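You operate a simulated robot arm through the tools that you are given. There is no shell and no other tool.

You run a simulated robot arm. Do the job below in one go: nothing can be reset, and whatever is moved stays where it is left.

JOB
Jog the half pallet back in till its leading edge is at the yellow line.
Fine: blue lever to DRIVE, red switch on the yellow box on, lower knob to IN; the green button on the post runs only while it is down.

Only the result counts: the job must be done as asked and must still hold three seconds after the hand-in. Knocking over, shifting, dropping, spilling or breaking anything else fails it.

ROBOT AND FRAMES
A 7-joint arm with a three-finger gripper, fixed in place. Base frame: the origin is on the floor under the middle of its stand, x ahead of it, y to its left, z up. Lengths are in cm, angles in degrees, forces in N, time in s.
It reaches about 134.2 cm from its shoulder. Its first joint turns from -166.0 to 166.0 degrees. Payload 2.69 kg.
The TCP is the grasp point between the finger pads, 3 cm short of the fingertips. In the tool frame z runs along the fingers and y along their closing line. The gripper opens to 12.8 cm; its body begins 11.7 cm behind the TCP.
Orientation is that of the tool frame in the base frame, as a unit quaternion [w, x, y, z]. With the fingers straight down and closing along the base's y, the tool's x points along the base's -x, its y along +y and its z along -z.

CONTROLS
- The arm moves only by the tool jog_arm. Its argument "steps" is a list of rows, each a list of 7 numbers: the opening, from 0 (shut) to 1 (fully open), then the shift along the tool's x, y, z in units of 150 mm (1.0 is 150 mm), then the turn, a rotation vector about the tool's x, y, z in units of 180 degrees (1.0 is 180 degrees). In form: [[claw, x, y, z, ax, ay, az], ...]. A call has 1 to 20 rows; each row is the pose to reach, as a shift and turn from the pose commanded when the call began, along the tool's axes at that moment. A call with a number of a shift or a turn outside -1 to 1 is refused whole. Each row takes 0.2 s and may step no farther than 5 cm and 8.6 degrees from the row before; otherwise, or with a gripper value out of range, the whole call is refused. A pose out of reach is approached as far as the arm can. The call stops where the force on the tool passes 70 N (or 10 N more than at its start, if that is more) or the arm is blocked; 0.2 s more then pass. The fingers move at their own pace (about 12.7 cm/s each) and stop on an object; they squeeze with about 23 N. The grip force told is the motor's: it shows also when the fingers shut on nothing. Time passes only in rows, and 0.2 s behind the last, so rows that repeat a pose let the fingers close. It gives the time, the measured TCP pose, the force on the tool (base axes), the opening and the grip force at its end, in the units of the frame above (readings bear some noise), with the torque about the TCP (base axes, N m) and any sound that the robot's microphone picked up, and new pictures: "views" is both (left out), scene, wrist or none.
- Cameras (640 x 400 px; columns grow to the right, rows downward): "scene" is fixed at [5.1, -49.89, 140.01]; the picture's right is [0.45, -0.90, 0.00], its down [-0.22, -0.11, -0.97] and it looks along [0.87, 0.43, -0.24] (base axes); focal length 227 px, centre (320, 200). "wrist" rides on the gripper at [5.8, 5.4, -13.1] in the tool frame; the picture's right is [-0.68, 0.74, 0.00], its down [-0.62, -0.57, -0.55] and it looks along [-0.40, -0.37, 0.84] (tool axes); focal length 234 px, centre (320, 200).
- slide_trunk(by): moves the trunk up (or, below 0, down) by that many cm; the arm rides with it, the base frame stays. It gives what a move gives, with no picture.
- measure_at(camera, pixels): for up to 12 pixels [column, row] of the newest picture of that camera ("zoom" is the newest enlarged one), the place [x, y, z] in the base frame of the surface seen there, good to about 0.2 cm. The clock stands still meanwhile.
- enlarge(camera, box): a new picture of the part [left, top, right, bottom] of that camera's present view, enlarged. The clock stands still meanwhile.
- job_done(): hands the job in; it is judged then, once.

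Leave the gripper open and the arm clear of the work at the hand-in unless told otherwise.

The tools are called after ">>>" as name(argument=value, ...) on one line, values as JSON. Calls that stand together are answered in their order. jog_arm: Moves the arm, as the interface text tells. Its arguments: {"type":"object","properties":{"steps":{"type":"array","items":{"type":"array","items":{"type":"number"}}},"views":{"type":"string","enum":["both","scene","wrist","none"]}},"required":["steps"]} The other tools are called the same way: slide_trunk (by) moves the trunk up or down; measure_at (camera, pixels) gives the place of the surface under pixels of a picture; enlarge (camera, box) takes an enlarged picture of a part of a camera's view; job_done () hands the job in.

At the start:

```text
time_s: 0.0
tool_pos: [68.23, -14.73, 148.74]
ee_rot: [0.0, 0.0, 1.0, 0.0]
ft_force: [0.1, -0.2, 0.0]
moment: [-0.01, 0.02, -0.01]
opening: 12.79
gripper_force: 0.1
trunk travel left (down, up): [-15.0, 20.0]
```

scene: 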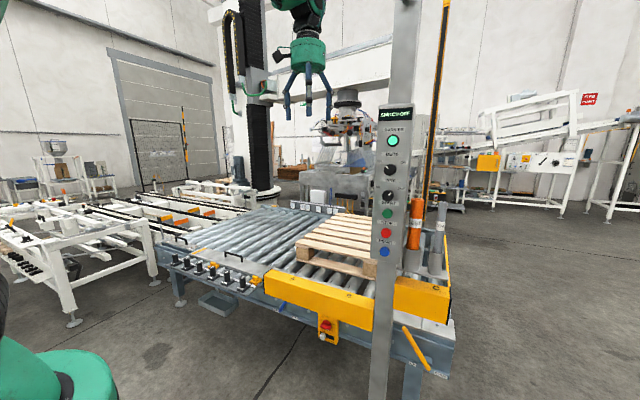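
wrist: 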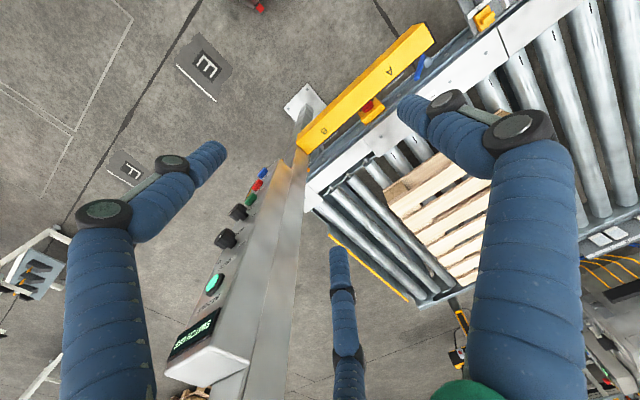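

I see a post with several controls near scene columns 380-410, a yellow box with a red switch at (327,330), and a pallet on rollers. I will enlarge these parts to read labels.

>>> enlarge(camera="scene", box=[350, 90, 450, 270])

>>> enlarge(camera="scene", box=[240, 180, 480, 390])

>>> enlarge(camera="scene", box=[140, 190, 300, 310])

>>> enlarge(camera="wrist", box=[280, 20, 480, 160])

```text
2.22 times, centred on (400, 180) of scene
```

zoom: 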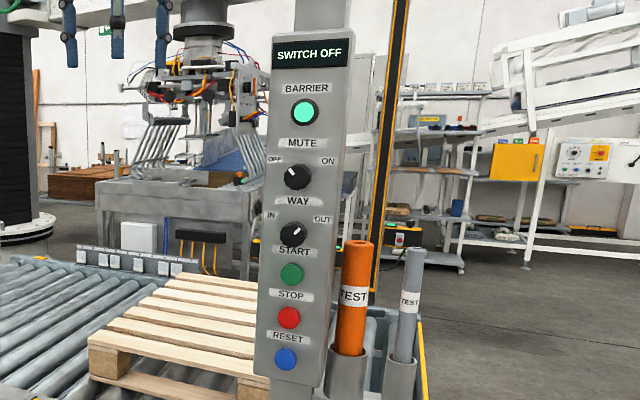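

```text
1.90 times, centred on (360, 285) of scene
```

zoom: 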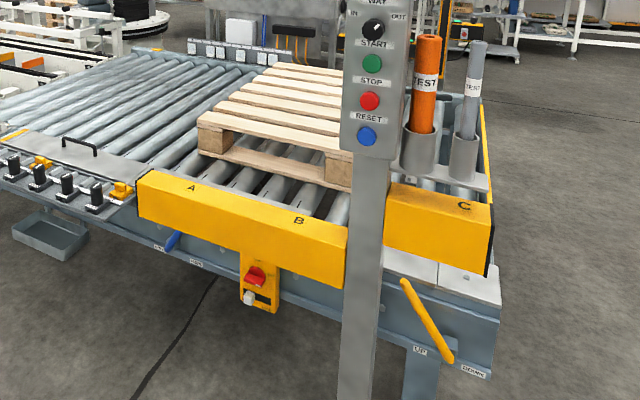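

```text
3.33 times, centred on (220, 250) of scene
```

zoom: 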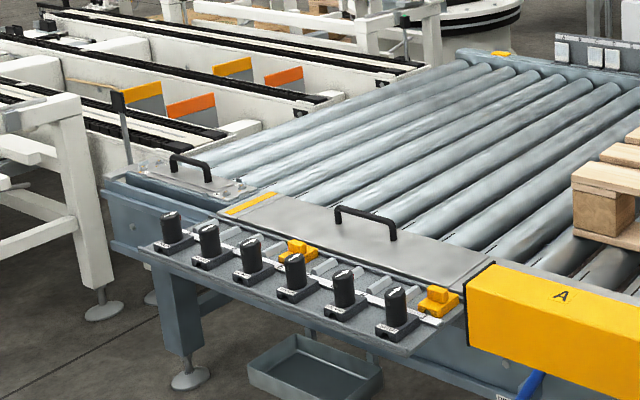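

```text
2.86 times, centred on (380, 90) of wrist
```

zoom: 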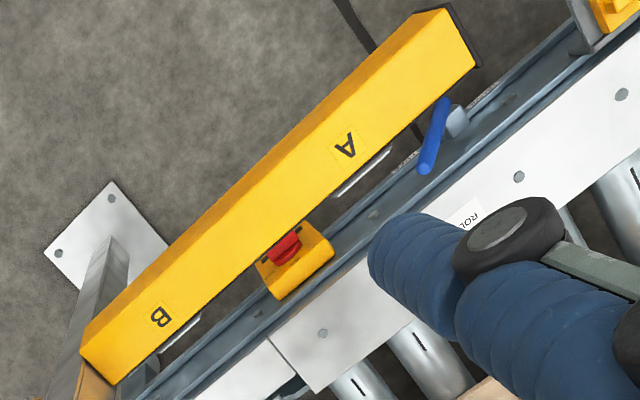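

The display reads "SWITCH OFF"; the post has MUTE and WAY knobs, START, STOP, RESET. I next zoom closer on the lever labels, red switch and the yellow marks.

>>> enlarge(camera="scene", box=[285, 255, 365, 345])

>>> measure_at(camera="zoom", pixels=[[320, 200], [100, 60]])

>>> enlarge(camera="scene", box=[370, 125, 425, 185])

>>> enlarge(camera="scene", box=[255, 255, 345, 315])

```text
4.44 times, centred on (325, 300) of scene
```

zoom: 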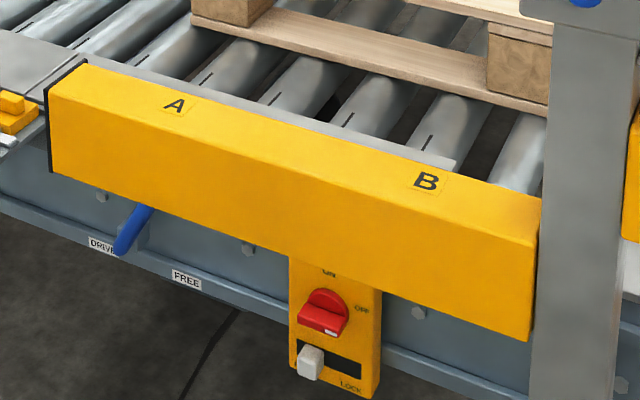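

```text
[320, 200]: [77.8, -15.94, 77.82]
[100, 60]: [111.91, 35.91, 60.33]
```

```text
6.67 times, centred on (398, 155) of scene
```

zoom: 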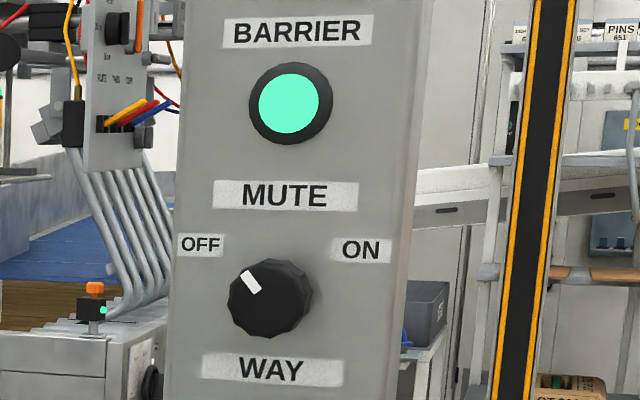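

```text
6.67 times, centred on (300, 285) of scene
```

zoom: 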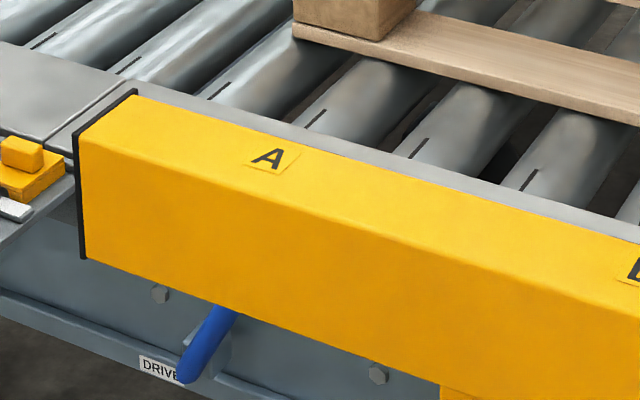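

The lever's tip is near DRIVE, the red switch seems OFF with a LOCK slide below. I measure the key places: pallet, rollers, yellow marks, post controls.

>>> enlarge(camera="scene", box=[140, 180, 300, 280])

>>> measure_at(camera="scene", pixels=[[392, 141], [390, 170], [389, 196], [387, 214], [386, 233], [384, 251], [327, 324], [302, 306], [296, 247], [376, 265], [326, 218], [203, 241]])

```text
4.00 times, centred on (220, 230) of scene
```

zoom: 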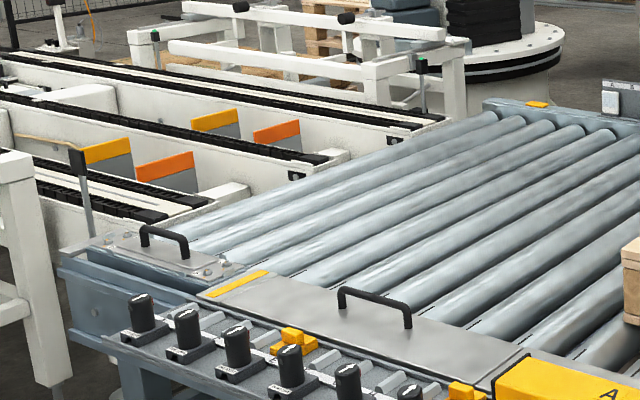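

```text
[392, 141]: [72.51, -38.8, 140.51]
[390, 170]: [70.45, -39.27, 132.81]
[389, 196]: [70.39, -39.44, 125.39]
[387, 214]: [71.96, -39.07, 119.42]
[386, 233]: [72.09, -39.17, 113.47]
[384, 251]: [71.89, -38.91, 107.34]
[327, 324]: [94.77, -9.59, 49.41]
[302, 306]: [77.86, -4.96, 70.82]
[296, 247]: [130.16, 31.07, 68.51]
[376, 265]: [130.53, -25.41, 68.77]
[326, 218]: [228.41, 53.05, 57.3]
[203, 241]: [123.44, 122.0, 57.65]
```

I now measure the yellow marks, frame and pallet corners in the enlarged picture (mark ends at (212,295) and (266,273); far mark (537,104)).

>>> measure_at(camera="zoom", pixels=[[212, 295], [240, 283], [266, 273], [537, 104], [490, 118], [624, 250], [630, 320], [400, 330], [295, 275], [200, 230], [505, 390]])

>>> enlarge(camera="scene", box=[285, 195, 385, 285])

>>> measure_at(camera="zoom", pixels=[[320, 200], [80, 330], [66, 300], [240, 130], [540, 370]])

```text
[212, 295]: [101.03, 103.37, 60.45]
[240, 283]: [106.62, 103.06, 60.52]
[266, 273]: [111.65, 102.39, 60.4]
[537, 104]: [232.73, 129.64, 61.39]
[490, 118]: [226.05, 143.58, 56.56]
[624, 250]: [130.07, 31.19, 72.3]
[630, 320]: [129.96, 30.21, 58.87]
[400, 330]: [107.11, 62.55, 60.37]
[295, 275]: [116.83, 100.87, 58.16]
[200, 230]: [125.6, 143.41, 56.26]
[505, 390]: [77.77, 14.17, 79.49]
```

```text
4.44 times, centred on (335, 240) of scene
```

zoom: 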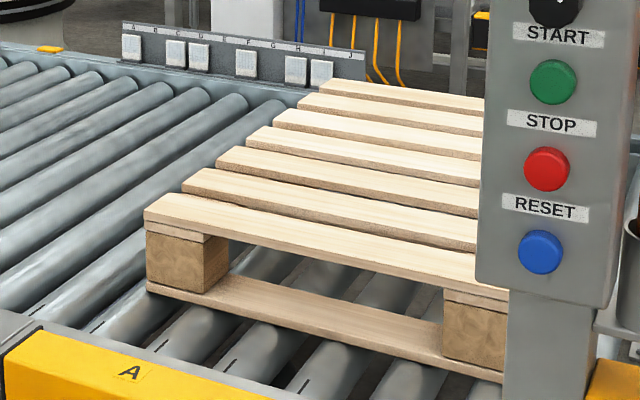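

```text
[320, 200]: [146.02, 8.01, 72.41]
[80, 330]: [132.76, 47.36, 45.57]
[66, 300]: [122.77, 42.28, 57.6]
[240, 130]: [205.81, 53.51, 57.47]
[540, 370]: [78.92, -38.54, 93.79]
```

The near mark lies at y≈103, the far one at y≈130, so they may be different things. I measure the yellow strip in the wrist picture at (330,236)-(406,298) and enlarge there.

>>> measure_at(camera="wrist", pixels=[[333, 238], [370, 267], [404, 297], [430, 300], [320, 208], [420, 180], [395, 205], [470, 275], [440, 60], [376, 105], [305, 140]])

>>> enlarge(camera="wrist", box=[300, 140, 500, 320])

>>> enlarge(camera="scene", box=[390, 180, 470, 390])

>>> enlarge(camera="scene", box=[230, 185, 330, 245])

```text
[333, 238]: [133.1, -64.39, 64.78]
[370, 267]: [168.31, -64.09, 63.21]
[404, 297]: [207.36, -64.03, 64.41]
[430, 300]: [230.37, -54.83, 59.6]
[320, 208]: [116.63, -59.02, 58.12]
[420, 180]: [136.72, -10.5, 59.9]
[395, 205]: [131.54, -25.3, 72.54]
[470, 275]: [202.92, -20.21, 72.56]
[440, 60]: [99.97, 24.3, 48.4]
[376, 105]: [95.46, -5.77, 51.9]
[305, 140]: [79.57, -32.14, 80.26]
```

```text
2.22 times, centred on (400, 230) of wrist
```

zoom: 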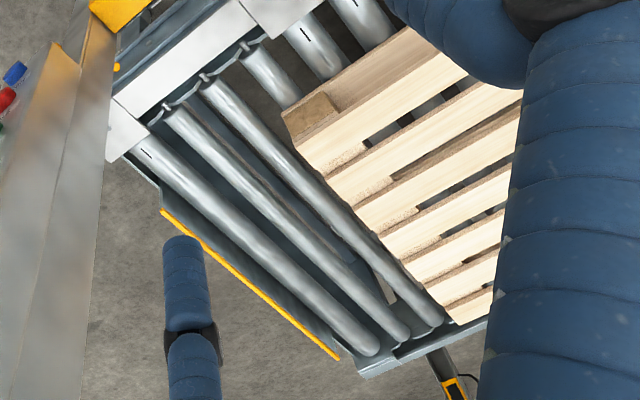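

```text
1.90 times, centred on (430, 285) of scene
```

zoom: 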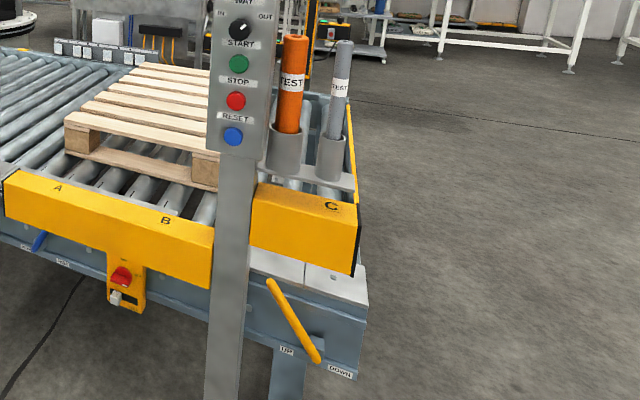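

```text
6.40 times, centred on (280, 215) of scene
```

zoom: 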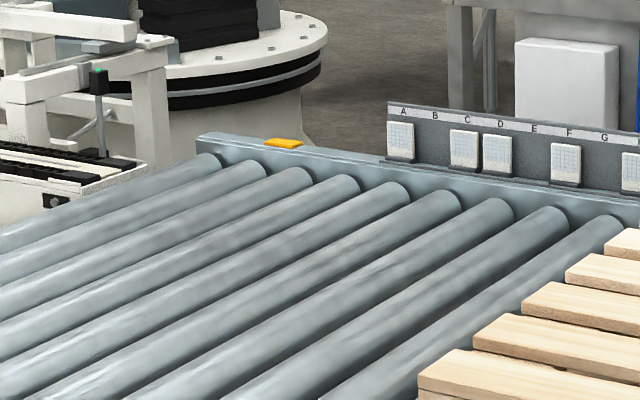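

I measure the far yellow mark at zoom (283,143) and roller ends around it to see where it lies relative to the near mark.

>>> measure_at(camera="zoom", pixels=[[270, 143], [283, 143], [298, 144], [220, 140], [350, 160], [215, 158], [260, 167], [300, 178], [345, 183], [410, 195], [505, 210], [610, 225]])

>>> enlarge(camera="scene", box=[185, 230, 285, 300])

```text
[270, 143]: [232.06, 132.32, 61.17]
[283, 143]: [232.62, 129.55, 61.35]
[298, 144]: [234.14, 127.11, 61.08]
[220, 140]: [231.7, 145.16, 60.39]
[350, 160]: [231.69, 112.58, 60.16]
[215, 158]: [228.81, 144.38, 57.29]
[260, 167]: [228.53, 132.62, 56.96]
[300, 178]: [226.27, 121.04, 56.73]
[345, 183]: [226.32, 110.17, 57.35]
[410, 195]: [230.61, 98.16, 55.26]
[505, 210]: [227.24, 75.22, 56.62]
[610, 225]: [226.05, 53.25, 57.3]
```

```text
5.71 times, centred on (235, 265) of scene
```

zoom: 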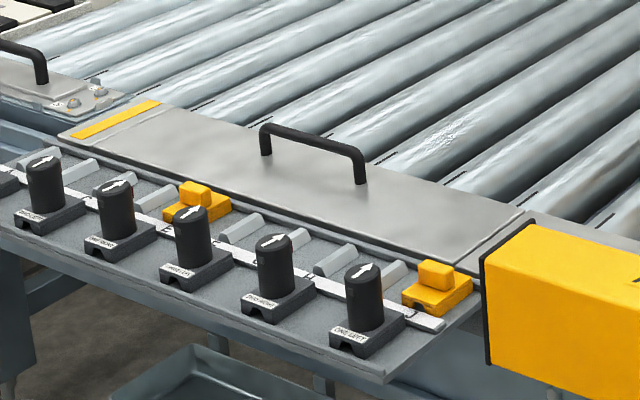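

The near yellow strip crosses the frame plate at y≈102–104; the far piece is a raised lump. I now measure details: strip edges, then the panel face, guard edges, switch and lever.

>>> measure_at(camera="zoom", pixels=[[72, 133], [80, 137], [115, 113], [118, 122], [150, 100], [157, 104], [270, 145], [360, 175], [200, 195], [435, 275], [500, 330], [60, 133]])

>>> enlarge(camera="scene", box=[300, 305, 350, 350])

>>> measure_at(camera="zoom", pixels=[[320, 200], [320, 130], [290, 290], [300, 60]])

```text
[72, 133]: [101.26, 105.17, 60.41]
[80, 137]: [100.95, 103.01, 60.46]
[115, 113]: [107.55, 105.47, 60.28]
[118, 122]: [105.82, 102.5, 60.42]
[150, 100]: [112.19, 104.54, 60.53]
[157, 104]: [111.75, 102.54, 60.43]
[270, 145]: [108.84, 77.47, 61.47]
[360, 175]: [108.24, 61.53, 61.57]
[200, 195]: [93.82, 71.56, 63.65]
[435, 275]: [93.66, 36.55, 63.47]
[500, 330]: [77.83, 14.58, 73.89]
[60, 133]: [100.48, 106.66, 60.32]
```

```text
8.89 times, centred on (325, 328) of scene
```

zoom: 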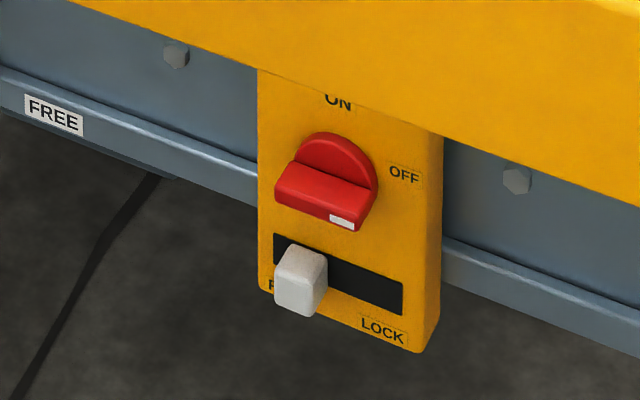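

```text
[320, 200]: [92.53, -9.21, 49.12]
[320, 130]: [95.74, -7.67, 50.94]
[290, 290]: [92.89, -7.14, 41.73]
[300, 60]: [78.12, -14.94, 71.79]
```

The switch's white mark points right to OFF; the grey slide is at the left (not LOCK). Next I look at the lever closely.

>>> measure_at(camera="zoom", pixels=[[285, 190], [370, 210], [340, 222], [330, 150], [300, 250], [268, 80], [430, 150], [420, 345], [340, 270], [390, 190], [265, 285], [370, 330]])

>>> enlarge(camera="scene", box=[295, 290, 335, 325])

>>> measure_at(camera="zoom", pixels=[[320, 200]])

>>> enlarge(camera="wrist", box=[395, 30, 455, 100])

>>> measure_at(camera="zoom", pixels=[[320, 200], [320, 150], [320, 250], [280, 250], [360, 150]])

```text
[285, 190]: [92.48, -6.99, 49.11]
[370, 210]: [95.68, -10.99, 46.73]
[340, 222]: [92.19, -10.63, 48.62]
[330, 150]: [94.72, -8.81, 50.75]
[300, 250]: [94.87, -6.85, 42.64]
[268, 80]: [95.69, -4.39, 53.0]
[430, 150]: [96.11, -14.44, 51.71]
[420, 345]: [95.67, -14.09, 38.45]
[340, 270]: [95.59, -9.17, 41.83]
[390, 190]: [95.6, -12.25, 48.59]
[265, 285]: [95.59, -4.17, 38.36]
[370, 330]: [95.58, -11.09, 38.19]
```

```text
11.43 times, centred on (315, 308) of scene
```

zoom: 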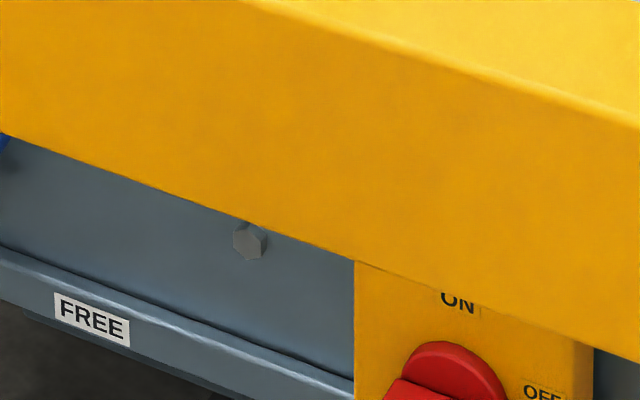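

```text
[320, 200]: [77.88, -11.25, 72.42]
```

```text
5.71 times, centred on (425, 65) of wrist
```

zoom: 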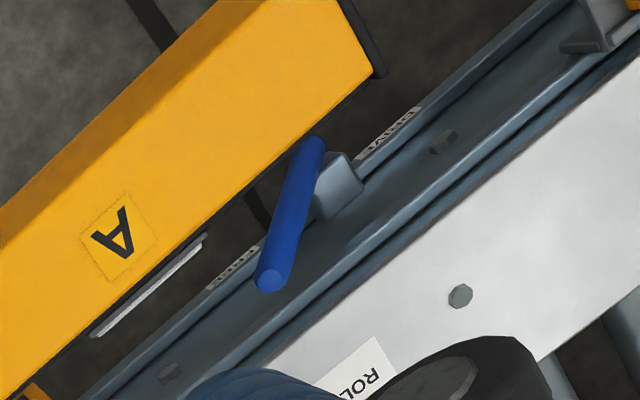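

```text
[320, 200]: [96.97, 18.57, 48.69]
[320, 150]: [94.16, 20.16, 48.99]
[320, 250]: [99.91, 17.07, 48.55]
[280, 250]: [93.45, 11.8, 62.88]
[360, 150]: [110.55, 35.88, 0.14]
```

The blue rod runs from an upper end near wrist-zoom (270,280) to a lower end near (315,140), with a grey hub behind. I measure points along it and the labels.

>>> measure_at(camera="zoom", pixels=[[270, 280], [285, 230], [295, 195], [305, 165], [315, 143], [335, 190], [350, 165], [235, 268], [390, 130], [445, 142], [330, 165], [460, 295]])

>>> enlarge(camera="scene", box=[262, 285, 312, 325])

>>> measure_at(camera="zoom", pixels=[[320, 200], [220, 280], [260, 230], [290, 180]])

```text
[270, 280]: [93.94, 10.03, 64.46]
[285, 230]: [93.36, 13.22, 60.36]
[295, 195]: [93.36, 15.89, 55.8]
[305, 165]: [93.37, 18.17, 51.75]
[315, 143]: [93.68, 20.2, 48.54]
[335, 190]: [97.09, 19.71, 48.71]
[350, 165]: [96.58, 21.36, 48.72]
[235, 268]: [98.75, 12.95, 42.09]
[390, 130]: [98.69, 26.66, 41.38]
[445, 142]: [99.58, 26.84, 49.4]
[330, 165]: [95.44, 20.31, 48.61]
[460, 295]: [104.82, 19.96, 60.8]
```

```text
10.00 times, centred on (287, 305) of scene
```

zoom: 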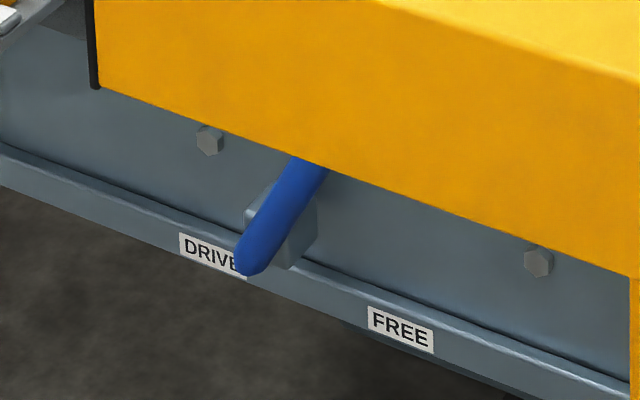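

```text
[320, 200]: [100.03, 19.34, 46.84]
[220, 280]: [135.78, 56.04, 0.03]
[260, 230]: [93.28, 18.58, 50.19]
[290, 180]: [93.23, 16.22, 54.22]
```

The rod pivots at its lower end (y≈20, z≈47) and its handle leans up to y≈10, the FREE side (FREE label y≈13, DRIVE y≈27), so it is likely at FREE. I now measure guard, barrier posts, panel face and knob details.

>>> measure_at(camera="scene", pixels=[[444, 60], [440, 160], [184, 130], [415, 225], [436, 235], [300, 285], [330, 345], [370, 330], [360, 300], [395, 370], [345, 275], [430, 300]])

>>> enlarge(camera="scene", box=[365, 180, 420, 225])

>>> measure_at(camera="zoom", pixels=[[210, 60], [450, 60], [220, 250], [440, 250], [305, 110], [280, 110], [335, 130], [300, 140], [290, 330], [250, 330], [330, 330], [400, 180]])

```text
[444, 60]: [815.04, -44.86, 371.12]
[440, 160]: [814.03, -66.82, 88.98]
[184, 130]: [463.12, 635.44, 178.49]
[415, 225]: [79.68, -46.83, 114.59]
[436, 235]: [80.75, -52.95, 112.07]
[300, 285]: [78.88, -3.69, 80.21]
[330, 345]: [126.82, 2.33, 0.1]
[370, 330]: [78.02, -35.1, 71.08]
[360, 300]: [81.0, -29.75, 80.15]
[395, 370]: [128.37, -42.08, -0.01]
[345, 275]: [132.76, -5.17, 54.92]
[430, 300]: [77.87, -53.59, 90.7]
```

```text
8.89 times, centred on (392, 202) of scene
```

zoom: 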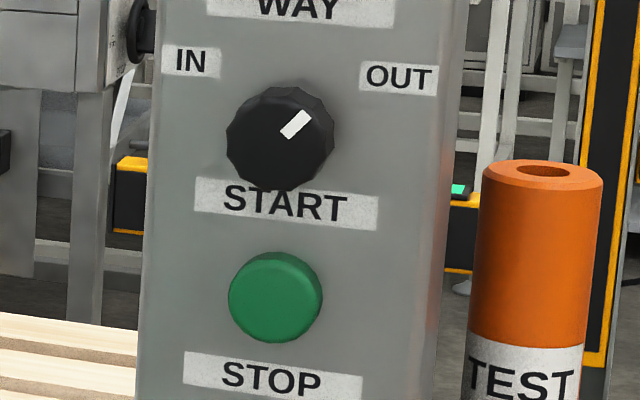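

```text
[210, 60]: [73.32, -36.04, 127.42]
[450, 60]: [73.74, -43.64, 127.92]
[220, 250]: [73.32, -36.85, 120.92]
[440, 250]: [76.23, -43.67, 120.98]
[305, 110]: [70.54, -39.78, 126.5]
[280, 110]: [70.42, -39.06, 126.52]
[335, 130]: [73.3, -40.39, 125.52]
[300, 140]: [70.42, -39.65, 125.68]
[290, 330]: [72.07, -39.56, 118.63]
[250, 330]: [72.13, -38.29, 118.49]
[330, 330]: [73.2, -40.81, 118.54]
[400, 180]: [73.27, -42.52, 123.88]
```

The panel face is at x≈73.3 facing -x; WAY knob centre ≈(70.4,-39.2,125.7), pointing to OUT; START ≈(72,-39.2,119.5). I first back the arm off and pitch the tool so that the fingers point along +x.

>>> jog_arm(steps=[[1, 0.08, 0, 0.08, 0, -0.0455, 0], [1, 0.16, 0, 0.16, 0, -0.0909, 0], [1, 0.24, 0, 0.24, 0, -0.1364, 0], [1, 0.32, 0, 0.32, 0, -0.1818, 0], [1, 0.4, 0, 0.4, 0, -0.2273, 0], [1, 0.48, 0, 0.48, 0, -0.2727, 0], [1, 0.56, 0, 0.56, 0, -0.3182, 0], [1, 0.64, 0, 0.64, 0, -0.3636, 0], [1, 0.72, 0, 0.72, 0, -0.4091, 0], [1, 0.8, 0, 0.8, 0, -0.4545, 0], [1, 0.88, 0, 0.88, 0, -0.5, 0]])

```text
time_s: 2.6
tool_pos: [55.69, -15.33, 132.04]
ee_rot: [0.689, 0.012, 0.725, 0.011]
ft_force: [2.0, -0.4, 0.7]
moment: [-0.01, -0.05, 0.1]
opening: 12.78
gripper_force: 0.0
trunk travel left (down, up): [-15.0, 20.0]
stopped in row 11: the arm was blocked; the commanded pose is now the measured one
```

scene: 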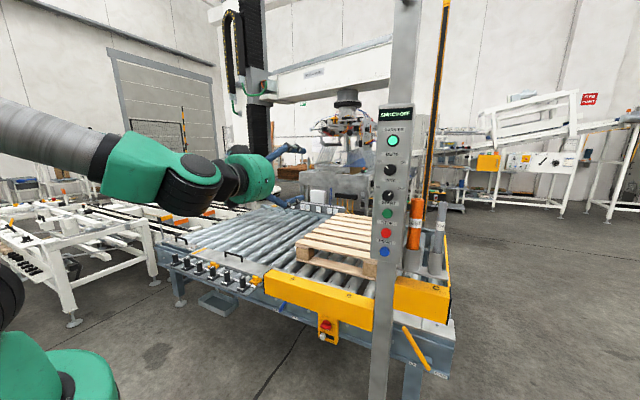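
wrist: 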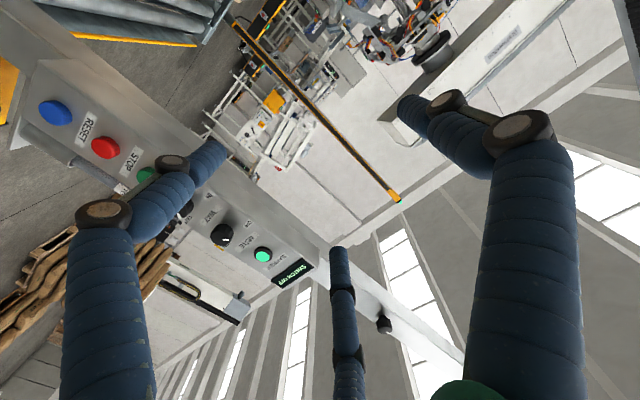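

The arm stopped about 3° short of level (probably a joint limit while folded). I move sideways toward y≈-39, where it is stretched more, at a safe distance of ~12 cm from the panel.

>>> jog_arm(steps=[[0.6, 0, -0.25, 0.02, 0, 0, 0], [0.5, 0, -0.5, 0.04, 0, 0, 0], [0.4, 0, -0.75, 0.06, 0, 0, 0], [0.4, 0, -1.0, 0.08, 0, 0, 0]], views="none")

```text
time_s: 3.6
tool_pos: [56.84, -30.39, 131.59]
ee_rot: [0.689, 0.011, 0.724, 0.012]
ft_force: [-0.3, 0.6, 0.3]
moment: [0.0, -0.03, -0.06]
opening: 5.14
gripper_force: 0.0
trunk travel left (down, up): [-15.0, 20.0]
```

At y=-30.4 with opening 5.1 cm. Next I roll the tool ~+88° to have one finger up, level it and shift to stand right in front of the WAY knob at x≈57.

>>> jog_arm(steps=[[0.4, 0.0339, -0.0545, 0.003, -0.0011, -0.0011, 0.0445], [0.4, 0.0678, -0.1089, 0.006, -0.0023, -0.0023, 0.089], [0.4, 0.1017, -0.1634, 0.009, -0.0034, -0.0034, 0.1335], [0.4, 0.1356, -0.2178, 0.012, -0.0045, -0.0045, 0.178], [0.4, 0.1695, -0.2723, 0.015, -0.0057, -0.0057, 0.2225], [0.4, 0.2035, -0.3267, 0.018, -0.0068, -0.0068, 0.267], [0.4, 0.2374, -0.3812, 0.021, -0.008, -0.008, 0.3114], [0.4, 0.2713, -0.4356, 0.024, -0.0091, -0.0091, 0.3559], [0.4, 0.3052, -0.4901, 0.027, -0.0102, -0.0102, 0.4004], [0.4, 0.3391, -0.5445, 0.03, -0.0114, -0.0114, 0.4449], [0.4, 0.373, -0.599, 0.033, -0.0125, -0.0125, 0.4894]])

```text
time_s: 6.2
tool_pos: [60.85, -32.95, 127.08]
ee_rot: [0.479, 0.465, 0.527, 0.525]
ft_force: [0.2, 0.1, 0.4]
moment: [-0.02, -0.03, 0.01]
opening: 5.14
gripper_force: 0.0
trunk travel left (down, up): [-15.0, 20.0]
stopped in row 11: the arm was blocked; the commanded pose is now the measured one
```

scene: 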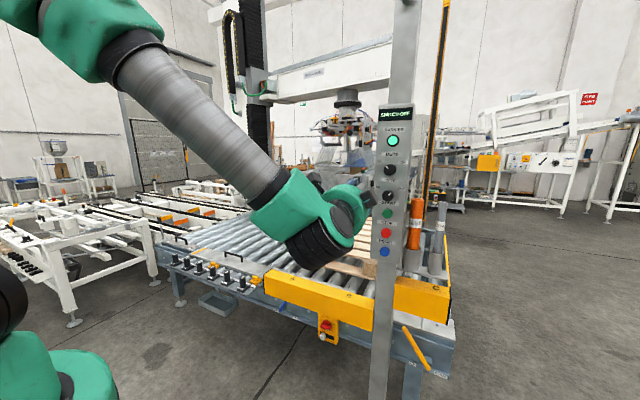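
wrist: 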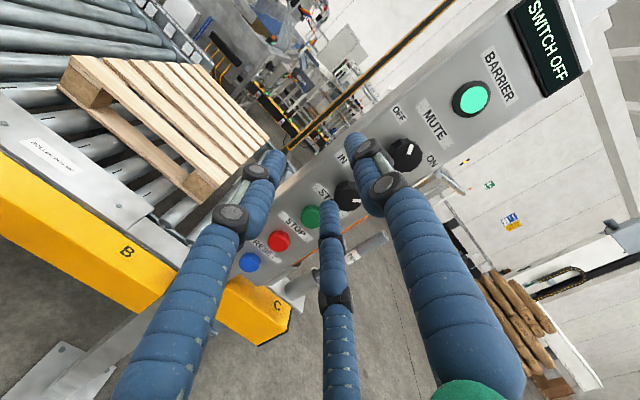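

The arm was blocked at (60.9,-33,127), 6° yawed; I want to understand its geometry. I measure points on the arm in the scene picture.

>>> measure_at(camera="scene", pixels=[[60, 355], [80, 380], [5, 300], [20, 370], [60, 30], [100, 40], [190, 110], [150, 60], [240, 170], [290, 210], [310, 240], [350, 205]])

>>> enlarge(camera="scene", box=[220, 150, 420, 290])

```text
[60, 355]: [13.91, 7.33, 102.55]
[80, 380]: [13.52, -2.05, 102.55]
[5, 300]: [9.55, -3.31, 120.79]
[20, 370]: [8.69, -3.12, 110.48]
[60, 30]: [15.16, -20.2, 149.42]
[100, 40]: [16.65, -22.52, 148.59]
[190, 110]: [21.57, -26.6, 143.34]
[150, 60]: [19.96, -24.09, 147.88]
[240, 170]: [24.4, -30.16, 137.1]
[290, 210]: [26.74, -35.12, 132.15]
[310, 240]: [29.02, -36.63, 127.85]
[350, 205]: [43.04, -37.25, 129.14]
```

```text
2.86 times, centred on (320, 220) of scene
```

zoom: 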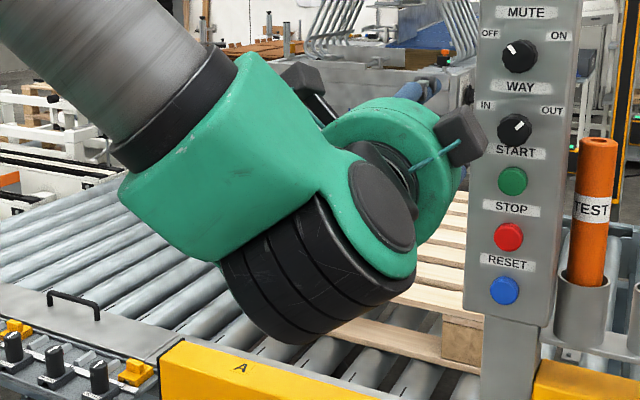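

The wrist sits near (35,-37,128), the arm is strongly folded. I try a gentle step forward to (63.5,-39.2,125.7), levelled along +x; fingertips stay ~4 cm before the knob.

>>> jog_arm(steps=[[0.4, -0.0719, -0.017, 0.0215, 0.0006, -0.0057, 0.0009], [0.4, -0.1437, -0.034, 0.043, 0.0013, -0.0115, 0.0017], [0.4, -0.2155, -0.051, 0.0645, 0.0019, -0.0172, 0.0026], [0.4, -0.2873, -0.068, 0.086, 0.0025, -0.0229, 0.0034], [0.4, -0.3592, -0.085, 0.1075, 0.0032, -0.0287, 0.0043], [0.4, -0.431, -0.102, 0.129, 0.0038, -0.0344, 0.0051], [0.4, -0.431, -0.102, 0.129, 0.0038, -0.0344, 0.0051]], views="none")

```text
time_s: 7.8
tool_pos: [63.18, -39.62, 125.79]
ee_rot: [0.502, 0.5, 0.498, 0.499]
ft_force: [0.6, -0.2, -0.2]
moment: [-0.01, -0.03, 0.02]
opening: 5.12
gripper_force: 0.1
trunk travel left (down, up): [-15.0, 20.0]
```

Reached (63.2,-39.6,125.8) with the fingers level along +x. I take a look with the wrist camera to check alignment with the WAY knob.

>>> enlarge(camera="wrist", box=[240, 100, 460, 260])

>>> enlarge(camera="scene", box=[300, 130, 440, 250])

```text
2.50 times, centred on (350, 180) of wrist
```

zoom: 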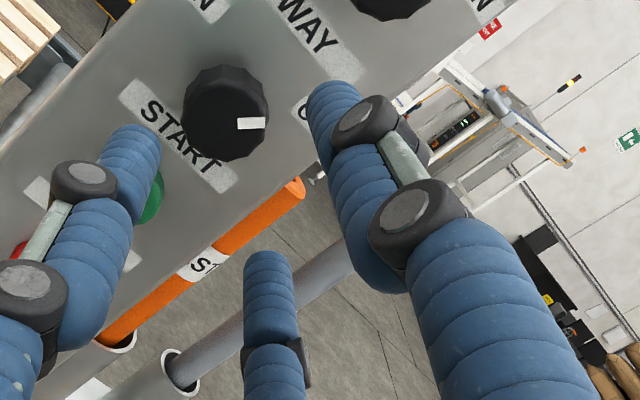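

```text
3.33 times, centred on (370, 190) of scene
```

zoom: 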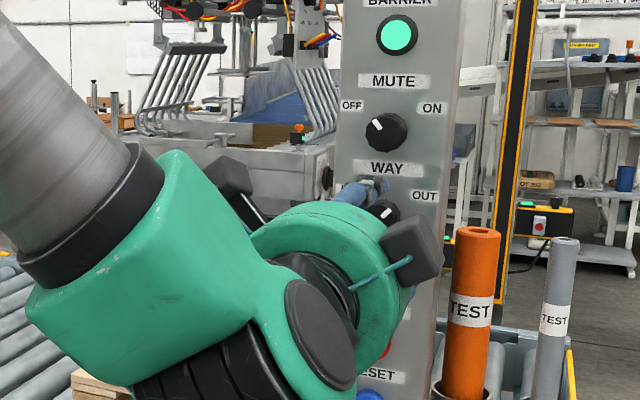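

The knob sits between fingers in the picture at zoom (225,112). I measure its front face points to centre precisely.

>>> enlarge(camera="wrist", box=[300, 110, 350, 170])

>>> measure_at(camera="wrist", pixels=[[301, 146], [312, 145], [322, 150], [290, 143], [312, 128], [330, 148], [296, 150], [316, 159], [313, 170], [300, 165], [275, 190], [290, 190]])

```text
6.67 times, centred on (325, 140) of wrist
```

zoom: 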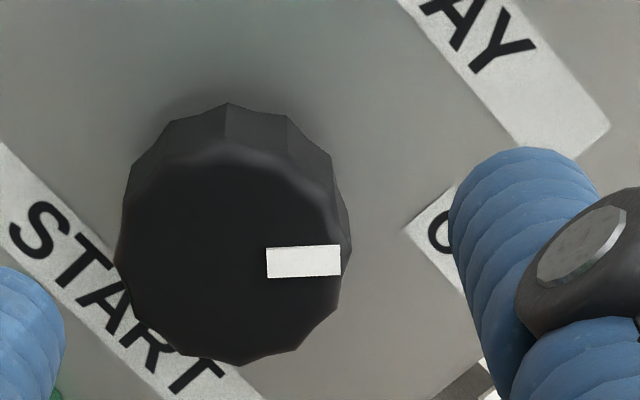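

```text
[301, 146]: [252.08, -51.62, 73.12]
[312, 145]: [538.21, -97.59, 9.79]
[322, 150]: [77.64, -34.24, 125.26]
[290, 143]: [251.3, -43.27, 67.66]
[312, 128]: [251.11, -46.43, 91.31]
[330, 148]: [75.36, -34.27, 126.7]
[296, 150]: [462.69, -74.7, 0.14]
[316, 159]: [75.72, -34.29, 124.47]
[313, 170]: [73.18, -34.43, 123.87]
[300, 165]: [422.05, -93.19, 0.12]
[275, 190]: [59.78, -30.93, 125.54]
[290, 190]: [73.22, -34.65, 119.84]
```

The "wrist" measure uses the older picture; I measure in the new zoom instead: knob front edges around (118,255), (340,250), (230,160), (235,362).

>>> measure_at(camera="zoom", pixels=[[228, 255], [125, 250], [330, 290], [235, 355], [235, 170], [150, 320], [320, 190], [300, 262], [30, 320], [520, 200], [500, 50]])

```text
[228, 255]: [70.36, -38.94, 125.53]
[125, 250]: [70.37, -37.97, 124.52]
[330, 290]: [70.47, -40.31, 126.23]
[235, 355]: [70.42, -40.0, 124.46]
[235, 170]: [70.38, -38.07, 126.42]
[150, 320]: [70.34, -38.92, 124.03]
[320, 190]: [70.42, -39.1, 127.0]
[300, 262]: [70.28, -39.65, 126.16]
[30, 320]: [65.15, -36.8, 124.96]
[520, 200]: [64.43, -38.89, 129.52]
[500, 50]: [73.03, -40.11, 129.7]
```

Knob centre is about (70.4,-39.1,125.5), radius ~1.5–1.7, mark at upper right (OUT). I go forward 3 cm, centring slightly, and read the pose.

>>> jog_arm(steps=[[0.4, 0.01, -0.006, 0.1, 0, 0, 0], [0.4, 0.02, -0.012, 0.2, 0, 0, 0], [0.4, 0.02, -0.012, 0.2, 0, 0, 0]], views="none")

>>> jog_arm(steps=[[0.4, 0, 0, 0, 0, 0, 0]], views="none")

>>> enlarge(camera="wrist", box=[240, 90, 400, 220])

```text
time_s: 8.6
tool_pos: [66.33, -39.23, 125.69]
ee_rot: [0.501, 0.5, 0.499, 0.5]
ft_force: [0.6, 0.8, -0.3]
moment: [0.03, -0.02, -0.02]
opening: 5.1
gripper_force: 0.1
trunk travel left (down, up): [-15.0, 20.0]
```

```text
time_s: 9.0
tool_pos: [66.31, -39.15, 125.55]
ee_rot: [0.502, 0.5, 0.498, 0.5]
ft_force: [-0.6, 1.0, -0.9]
moment: [0.01, 0.02, 0.0]
opening: 5.13
gripper_force: 0.1
trunk travel left (down, up): [-15.0, 20.0]
```

```text
3.08 times, centred on (320, 155) of wrist
```

zoom: 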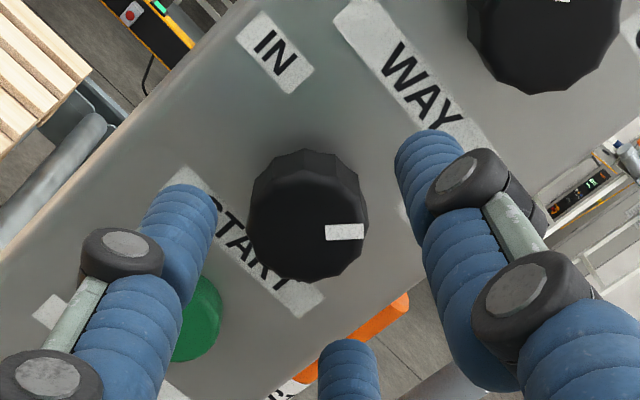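

TCP is aligned with the knob axis. I advance 3.1 cm so the fingertips surround the knob, ~0.8 cm off the panel.

>>> jog_arm(steps=[[0.4, 0, 0, 0.1, 0, 0, 0], [0.4, 0, 0, 0.16, 0, 0, 0], [0.4, 0, 0, 0.2, 0, 0, 0], [0.4, 0, 0, 0.2, 0, 0, 0]], views="none")

>>> enlarge(camera="wrist", box=[240, 90, 400, 220])

```text
time_s: 10.0
tool_pos: [69.2, -39.16, 125.47]
ee_rot: [0.501, 0.501, 0.498, 0.5]
ft_force: [0.3, 0.0, -0.8]
moment: [0.01, 0.02, -0.02]
opening: 5.12
gripper_force: 0.0
trunk travel left (down, up): [-15.0, 20.0]
```

```text
3.08 times, centred on (320, 155) of wrist
```

zoom: 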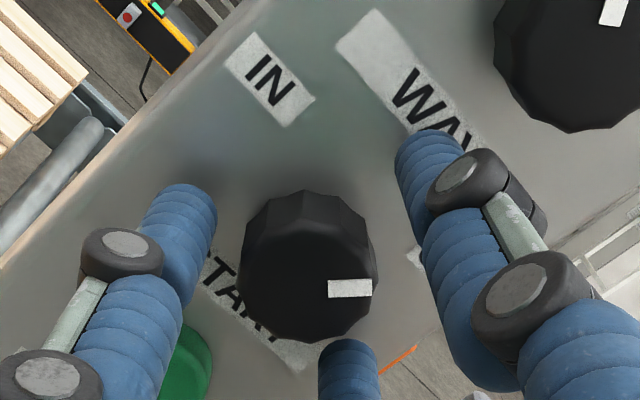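

The three fingertips surround the knob. I close the fingers onto it.

>>> jog_arm(steps=[[0.3, 0, 0, 0, 0, 0, 0], [0.2, 0, 0, 0, 0, 0, 0], [0.0, 0, 0, 0, 0, 0, 0], [0.0, 0, 0, 0, 0, 0, 0], [0.0, 0, 0, 0, 0, 0, 0]], views="none")

>>> enlarge(camera="wrist", box=[240, 90, 400, 220])

```text
time_s: 11.2
tool_pos: [69.28, -39.12, 125.3]
ee_rot: [0.501, 0.501, 0.499, 0.499]
ft_force: [-3.7, 16.8, -16.3]
moment: [0.02, 0.46, 0.73]
opening: 3.12
gripper_force: 45.0
trunk travel left (down, up): [-15.0, 20.0]
```

```text
3.08 times, centred on (320, 155) of wrist
```

zoom: 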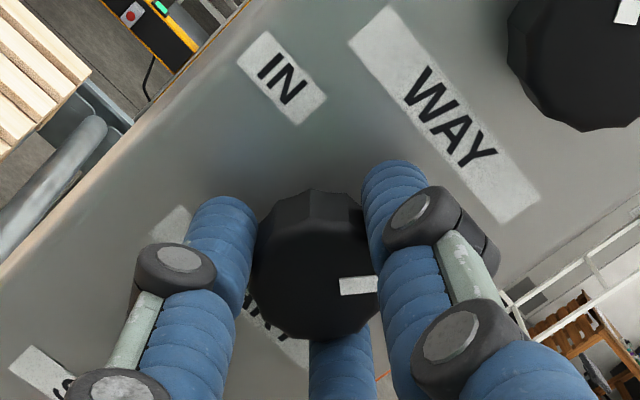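

The knob is gripped (opening 3.1 cm, 45 N). Now I turn −90° about the tool axis (anticlockwise seen from the robot) toward IN.

>>> jog_arm(steps=[[0, 0.005, -0.005, 0, 0, 0, -0.045], [0, 0.01, -0.01, 0, 0, 0, -0.09], [0, 0.01, -0.01, 0, 0, 0, -0.135], [0, 0.01, -0.01, 0, 0, 0, -0.18]], views="none")

>>> enlarge(camera="wrist", box=[240, 90, 400, 220])

```text
time_s: 12.2
tool_pos: [69.31, -38.98, 125.27]
ee_rot: [0.621, 0.34, 0.619, 0.339]
ft_force: [-12.9, 15.2, -16.9]
moment: [0.0, 0.43, 0.54]
opening: 3.12
gripper_force: 44.8
trunk travel left (down, up): [-15.0, 20.0]
```

```text
3.08 times, centred on (320, 155) of wrist
```

zoom: 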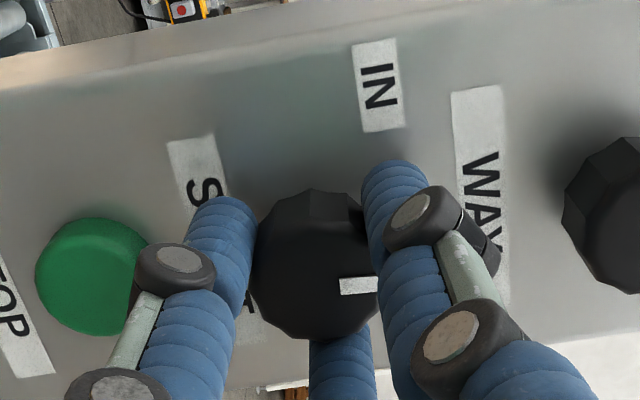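

The knob turns with the fingers with almost no resistance. I continue the remaining ~58°.

>>> jog_arm(steps=[[0, 0, 0, 0, 0, 0, -0.046], [0, 0, 0, 0, 0, 0, -0.092], [0, 0, 0, 0, 0, 0, -0.138], [0, 0, 0, 0, 0, 0, -0.184], [0, 0, 0, 0, 0, 0, -0.23], [0, 0, 0, 0, 0, 0, -0.276], [0, 0, 0, 0, 0, 0, -0.32], [0, 0, 0, 0, 0, 0, -0.32]], views="none")

>>> enlarge(camera="wrist", box=[240, 90, 400, 220])

>>> enlarge(camera="scene", box=[340, 90, 440, 270])

```text
time_s: 14.0
tool_pos: [69.23, -38.99, 125.38]
ee_rot: [0.707, 0.001, 0.707, -0.003]
ft_force: [-5.5, 7.5, -29.4]
moment: [0.28, 0.99, 0.24]
opening: 3.13
gripper_force: 45.1
trunk travel left (down, up): [-15.0, 20.0]
```

```text
3.08 times, centred on (320, 155) of wrist
```

zoom: 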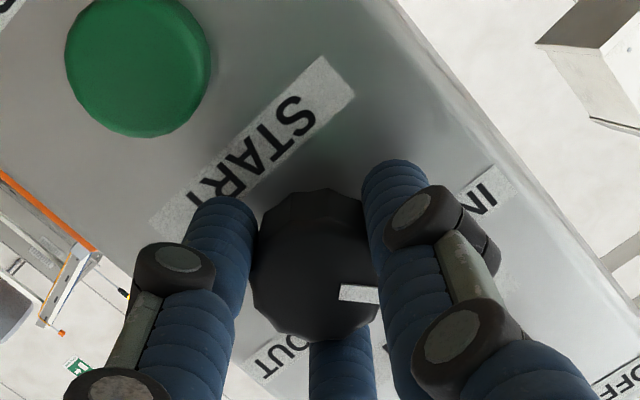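

```text
2.22 times, centred on (390, 180) of scene
```

zoom: 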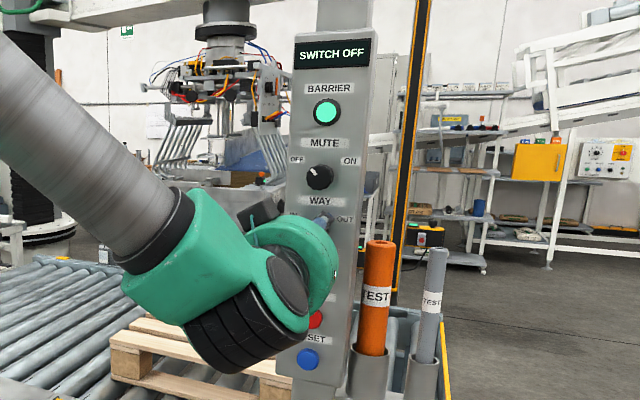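

The tool has turned 90° and a small resisting torque of 0.28 N m appears (end stop). I open the fingers to 4.4 cm and check the mark before backing off.

>>> jog_arm(steps=[[0.34, 0, 0, 0, 0, 0, 0], [0.34, 0, 0, 0, 0, 0, 0], [0.36, 0, 0, -0.1, 0, 0, 0], [0.36, 0, 0, -0.25, 0, 0, 0], [0.36, 0, 0, -0.35, 0, 0, 0]], views="none")

>>> enlarge(camera="wrist", box=[220, 70, 420, 220])

>>> enlarge(camera="scene", box=[340, 90, 440, 270])

```text
time_s: 15.2
tool_pos: [64.05, -38.9, 125.5]
ee_rot: [0.709, 0.001, 0.706, -0.002]
ft_force: [-0.3, -0.3, 0.2]
moment: [0.01, 0.0, 0.0]
opening: 4.59
gripper_force: 0.1
trunk travel left (down, up): [-15.0, 20.0]
```

```text
2.67 times, centred on (320, 145) of wrist
```

zoom: 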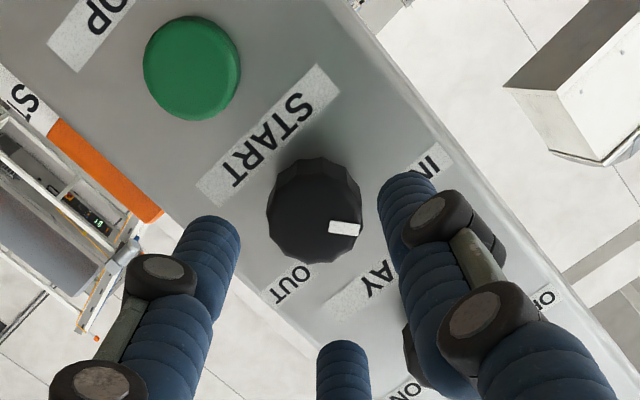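

```text
2.22 times, centred on (390, 180) of scene
```

zoom: 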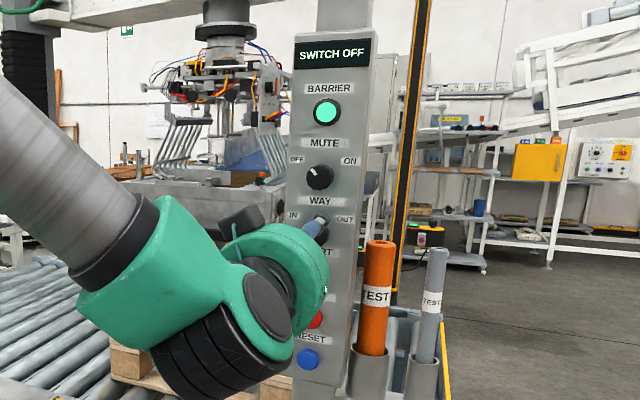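

The mark now points toward the IN label side. I measure knob face and mark ends to verify the angle.

>>> enlarge(camera="wrist", box=[290, 120, 370, 180])

>>> measure_at(camera="zoom", pixels=[[320, 200], [290, 200], [330, 230], [420, 250], [380, 240], [350, 230], [180, 200], [330, 330], [280, 100]])

```text
6.67 times, centred on (330, 150) of wrist
```

zoom: 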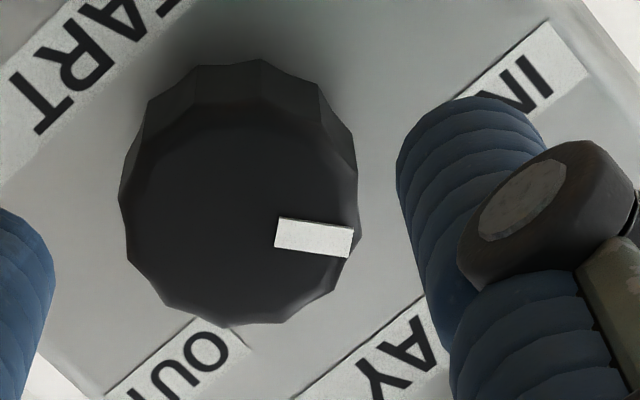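

```text
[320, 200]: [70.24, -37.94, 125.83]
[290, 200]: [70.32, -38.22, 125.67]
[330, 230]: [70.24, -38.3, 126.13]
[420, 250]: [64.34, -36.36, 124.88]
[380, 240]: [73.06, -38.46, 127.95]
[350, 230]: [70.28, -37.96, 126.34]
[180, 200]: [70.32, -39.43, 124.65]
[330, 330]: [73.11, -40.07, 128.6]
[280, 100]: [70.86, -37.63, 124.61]
```

The mark sits ≈50° left of up, i.e. at IN. Next: the red switch. I lower the tool in front of the post at x≈64 in stages, keeping it level.

>>> jog_arm(steps=[[0.36, 0.25, 0, -0.05, 0, 0, 0], [0.36, 0.5, 0.05, -0.1, 0, 0, 0], [0.36, 0.75, 0.1, -0.1, 0, 0, 0], [0.36, 1.0, 0.15, -0.1, 0, 0, 0]], views="none")

>>> jog_arm(steps=[[0.36, 0.25, 0.1, 0, 0, 0, 0], [0.36, 0.5, 0.2, 0, 0, 0, 0], [0.36, 0.75, 0.3, 0, 0, 0, 0], [0.36, 1.0, 0.4, 0, 0, 0, 0]], views="scene")

```text
time_s: 16.2
tool_pos: [62.46, -37.06, 110.75]
ee_rot: [0.708, 0.001, 0.707, -0.002]
ft_force: [-0.7, 0.4, 0.9]
moment: [-0.03, 0.03, 0.0]
opening: 4.62
gripper_force: 0.0
trunk travel left (down, up): [-15.0, 20.0]
```

```text
time_s: 17.2
tool_pos: [62.72, -30.68, 95.98]
ee_rot: [0.708, 0.001, 0.706, -0.002]
ft_force: [1.1, 0.4, 1.5]
moment: [0.0, 0.03, 0.04]
opening: 4.6
gripper_force: 0.0
trunk travel left (down, up): [-15.0, 20.0]
```

scene: 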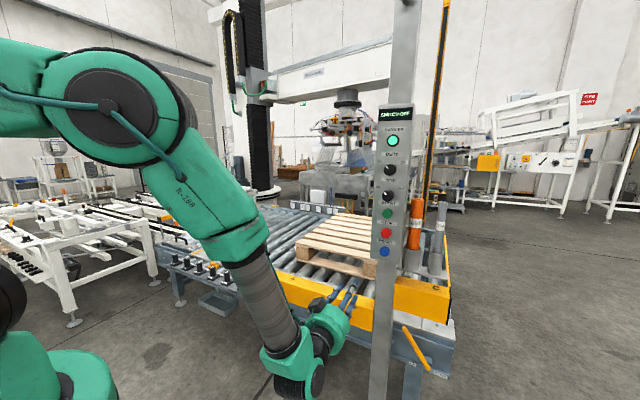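

The descent is clean and the panel is visible. I check the WAY knob in the scene.

>>> enlarge(camera="scene", box=[365, 160, 420, 225])

>>> jog_arm(steps=[[0.36, 0.25, 0.1, -0.02, 0, 0, 0], [0.36, 0.5, 0.2, -0.04, 0, 0, 0], [0.36, 0.75, 0.3, -0.06, 0, 0, 0], [0.36, 1.0, 0.4, -0.08, 0, 0, 0]], views="none")

>>> jog_arm(steps=[[0.36, 0.25, 0.15, 0, 0, 0, 0], [0.36, 0.5, 0.3, 0, 0, 0, 0], [0.36, 0.75, 0.45, 0, 0, 0, 0], [0.36, 1.0, 0.6, 0, 0, 0, 0]], views="scene")

```text
6.15 times, centred on (392, 192) of scene
```

zoom: 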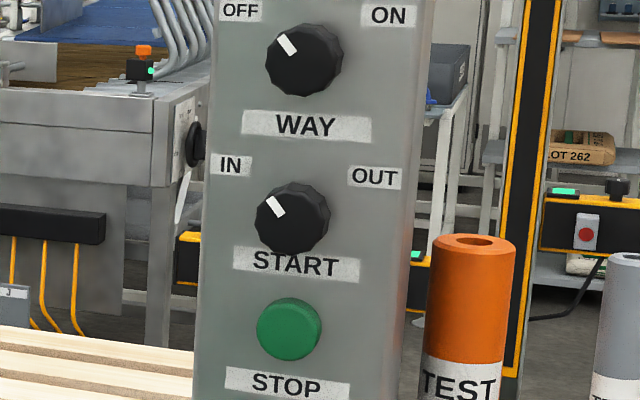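

```text
time_s: 18.2
tool_pos: [63.87, -27.28, 81.78]
ee_rot: [0.706, 0.011, 0.708, 0.022]
ft_force: [-0.5, -0.6, 1.0]
moment: [-0.02, 0.13, 0.03]
opening: 4.62
gripper_force: 0.0
out of reach, approached as far as the arm can: row 2, 3, 4
trunk travel left (down, up): [-15.0, 20.0]
```

```text
time_s: 19.2
tool_pos: [66.42, -19.71, 66.6]
ee_rot: [0.703, 0.029, 0.709, 0.047]
ft_force: [-1.7, -0.2, -1.8]
moment: [0.02, -0.2, -0.07]
opening: 4.59
gripper_force: 0.0
out of reach, approached as far as the arm can: row 1, 2, 3, 4
trunk travel left (down, up): [-15.0, 20.0]
```

scene: 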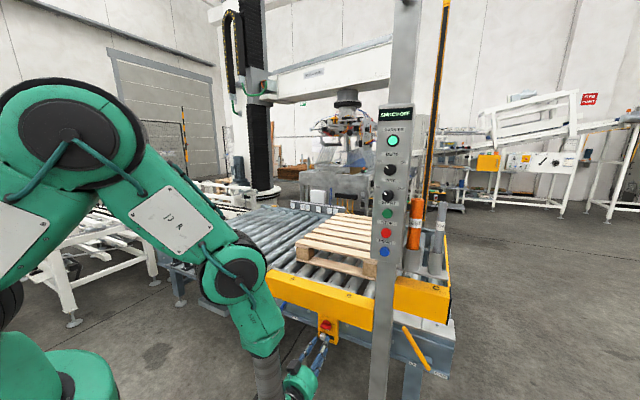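

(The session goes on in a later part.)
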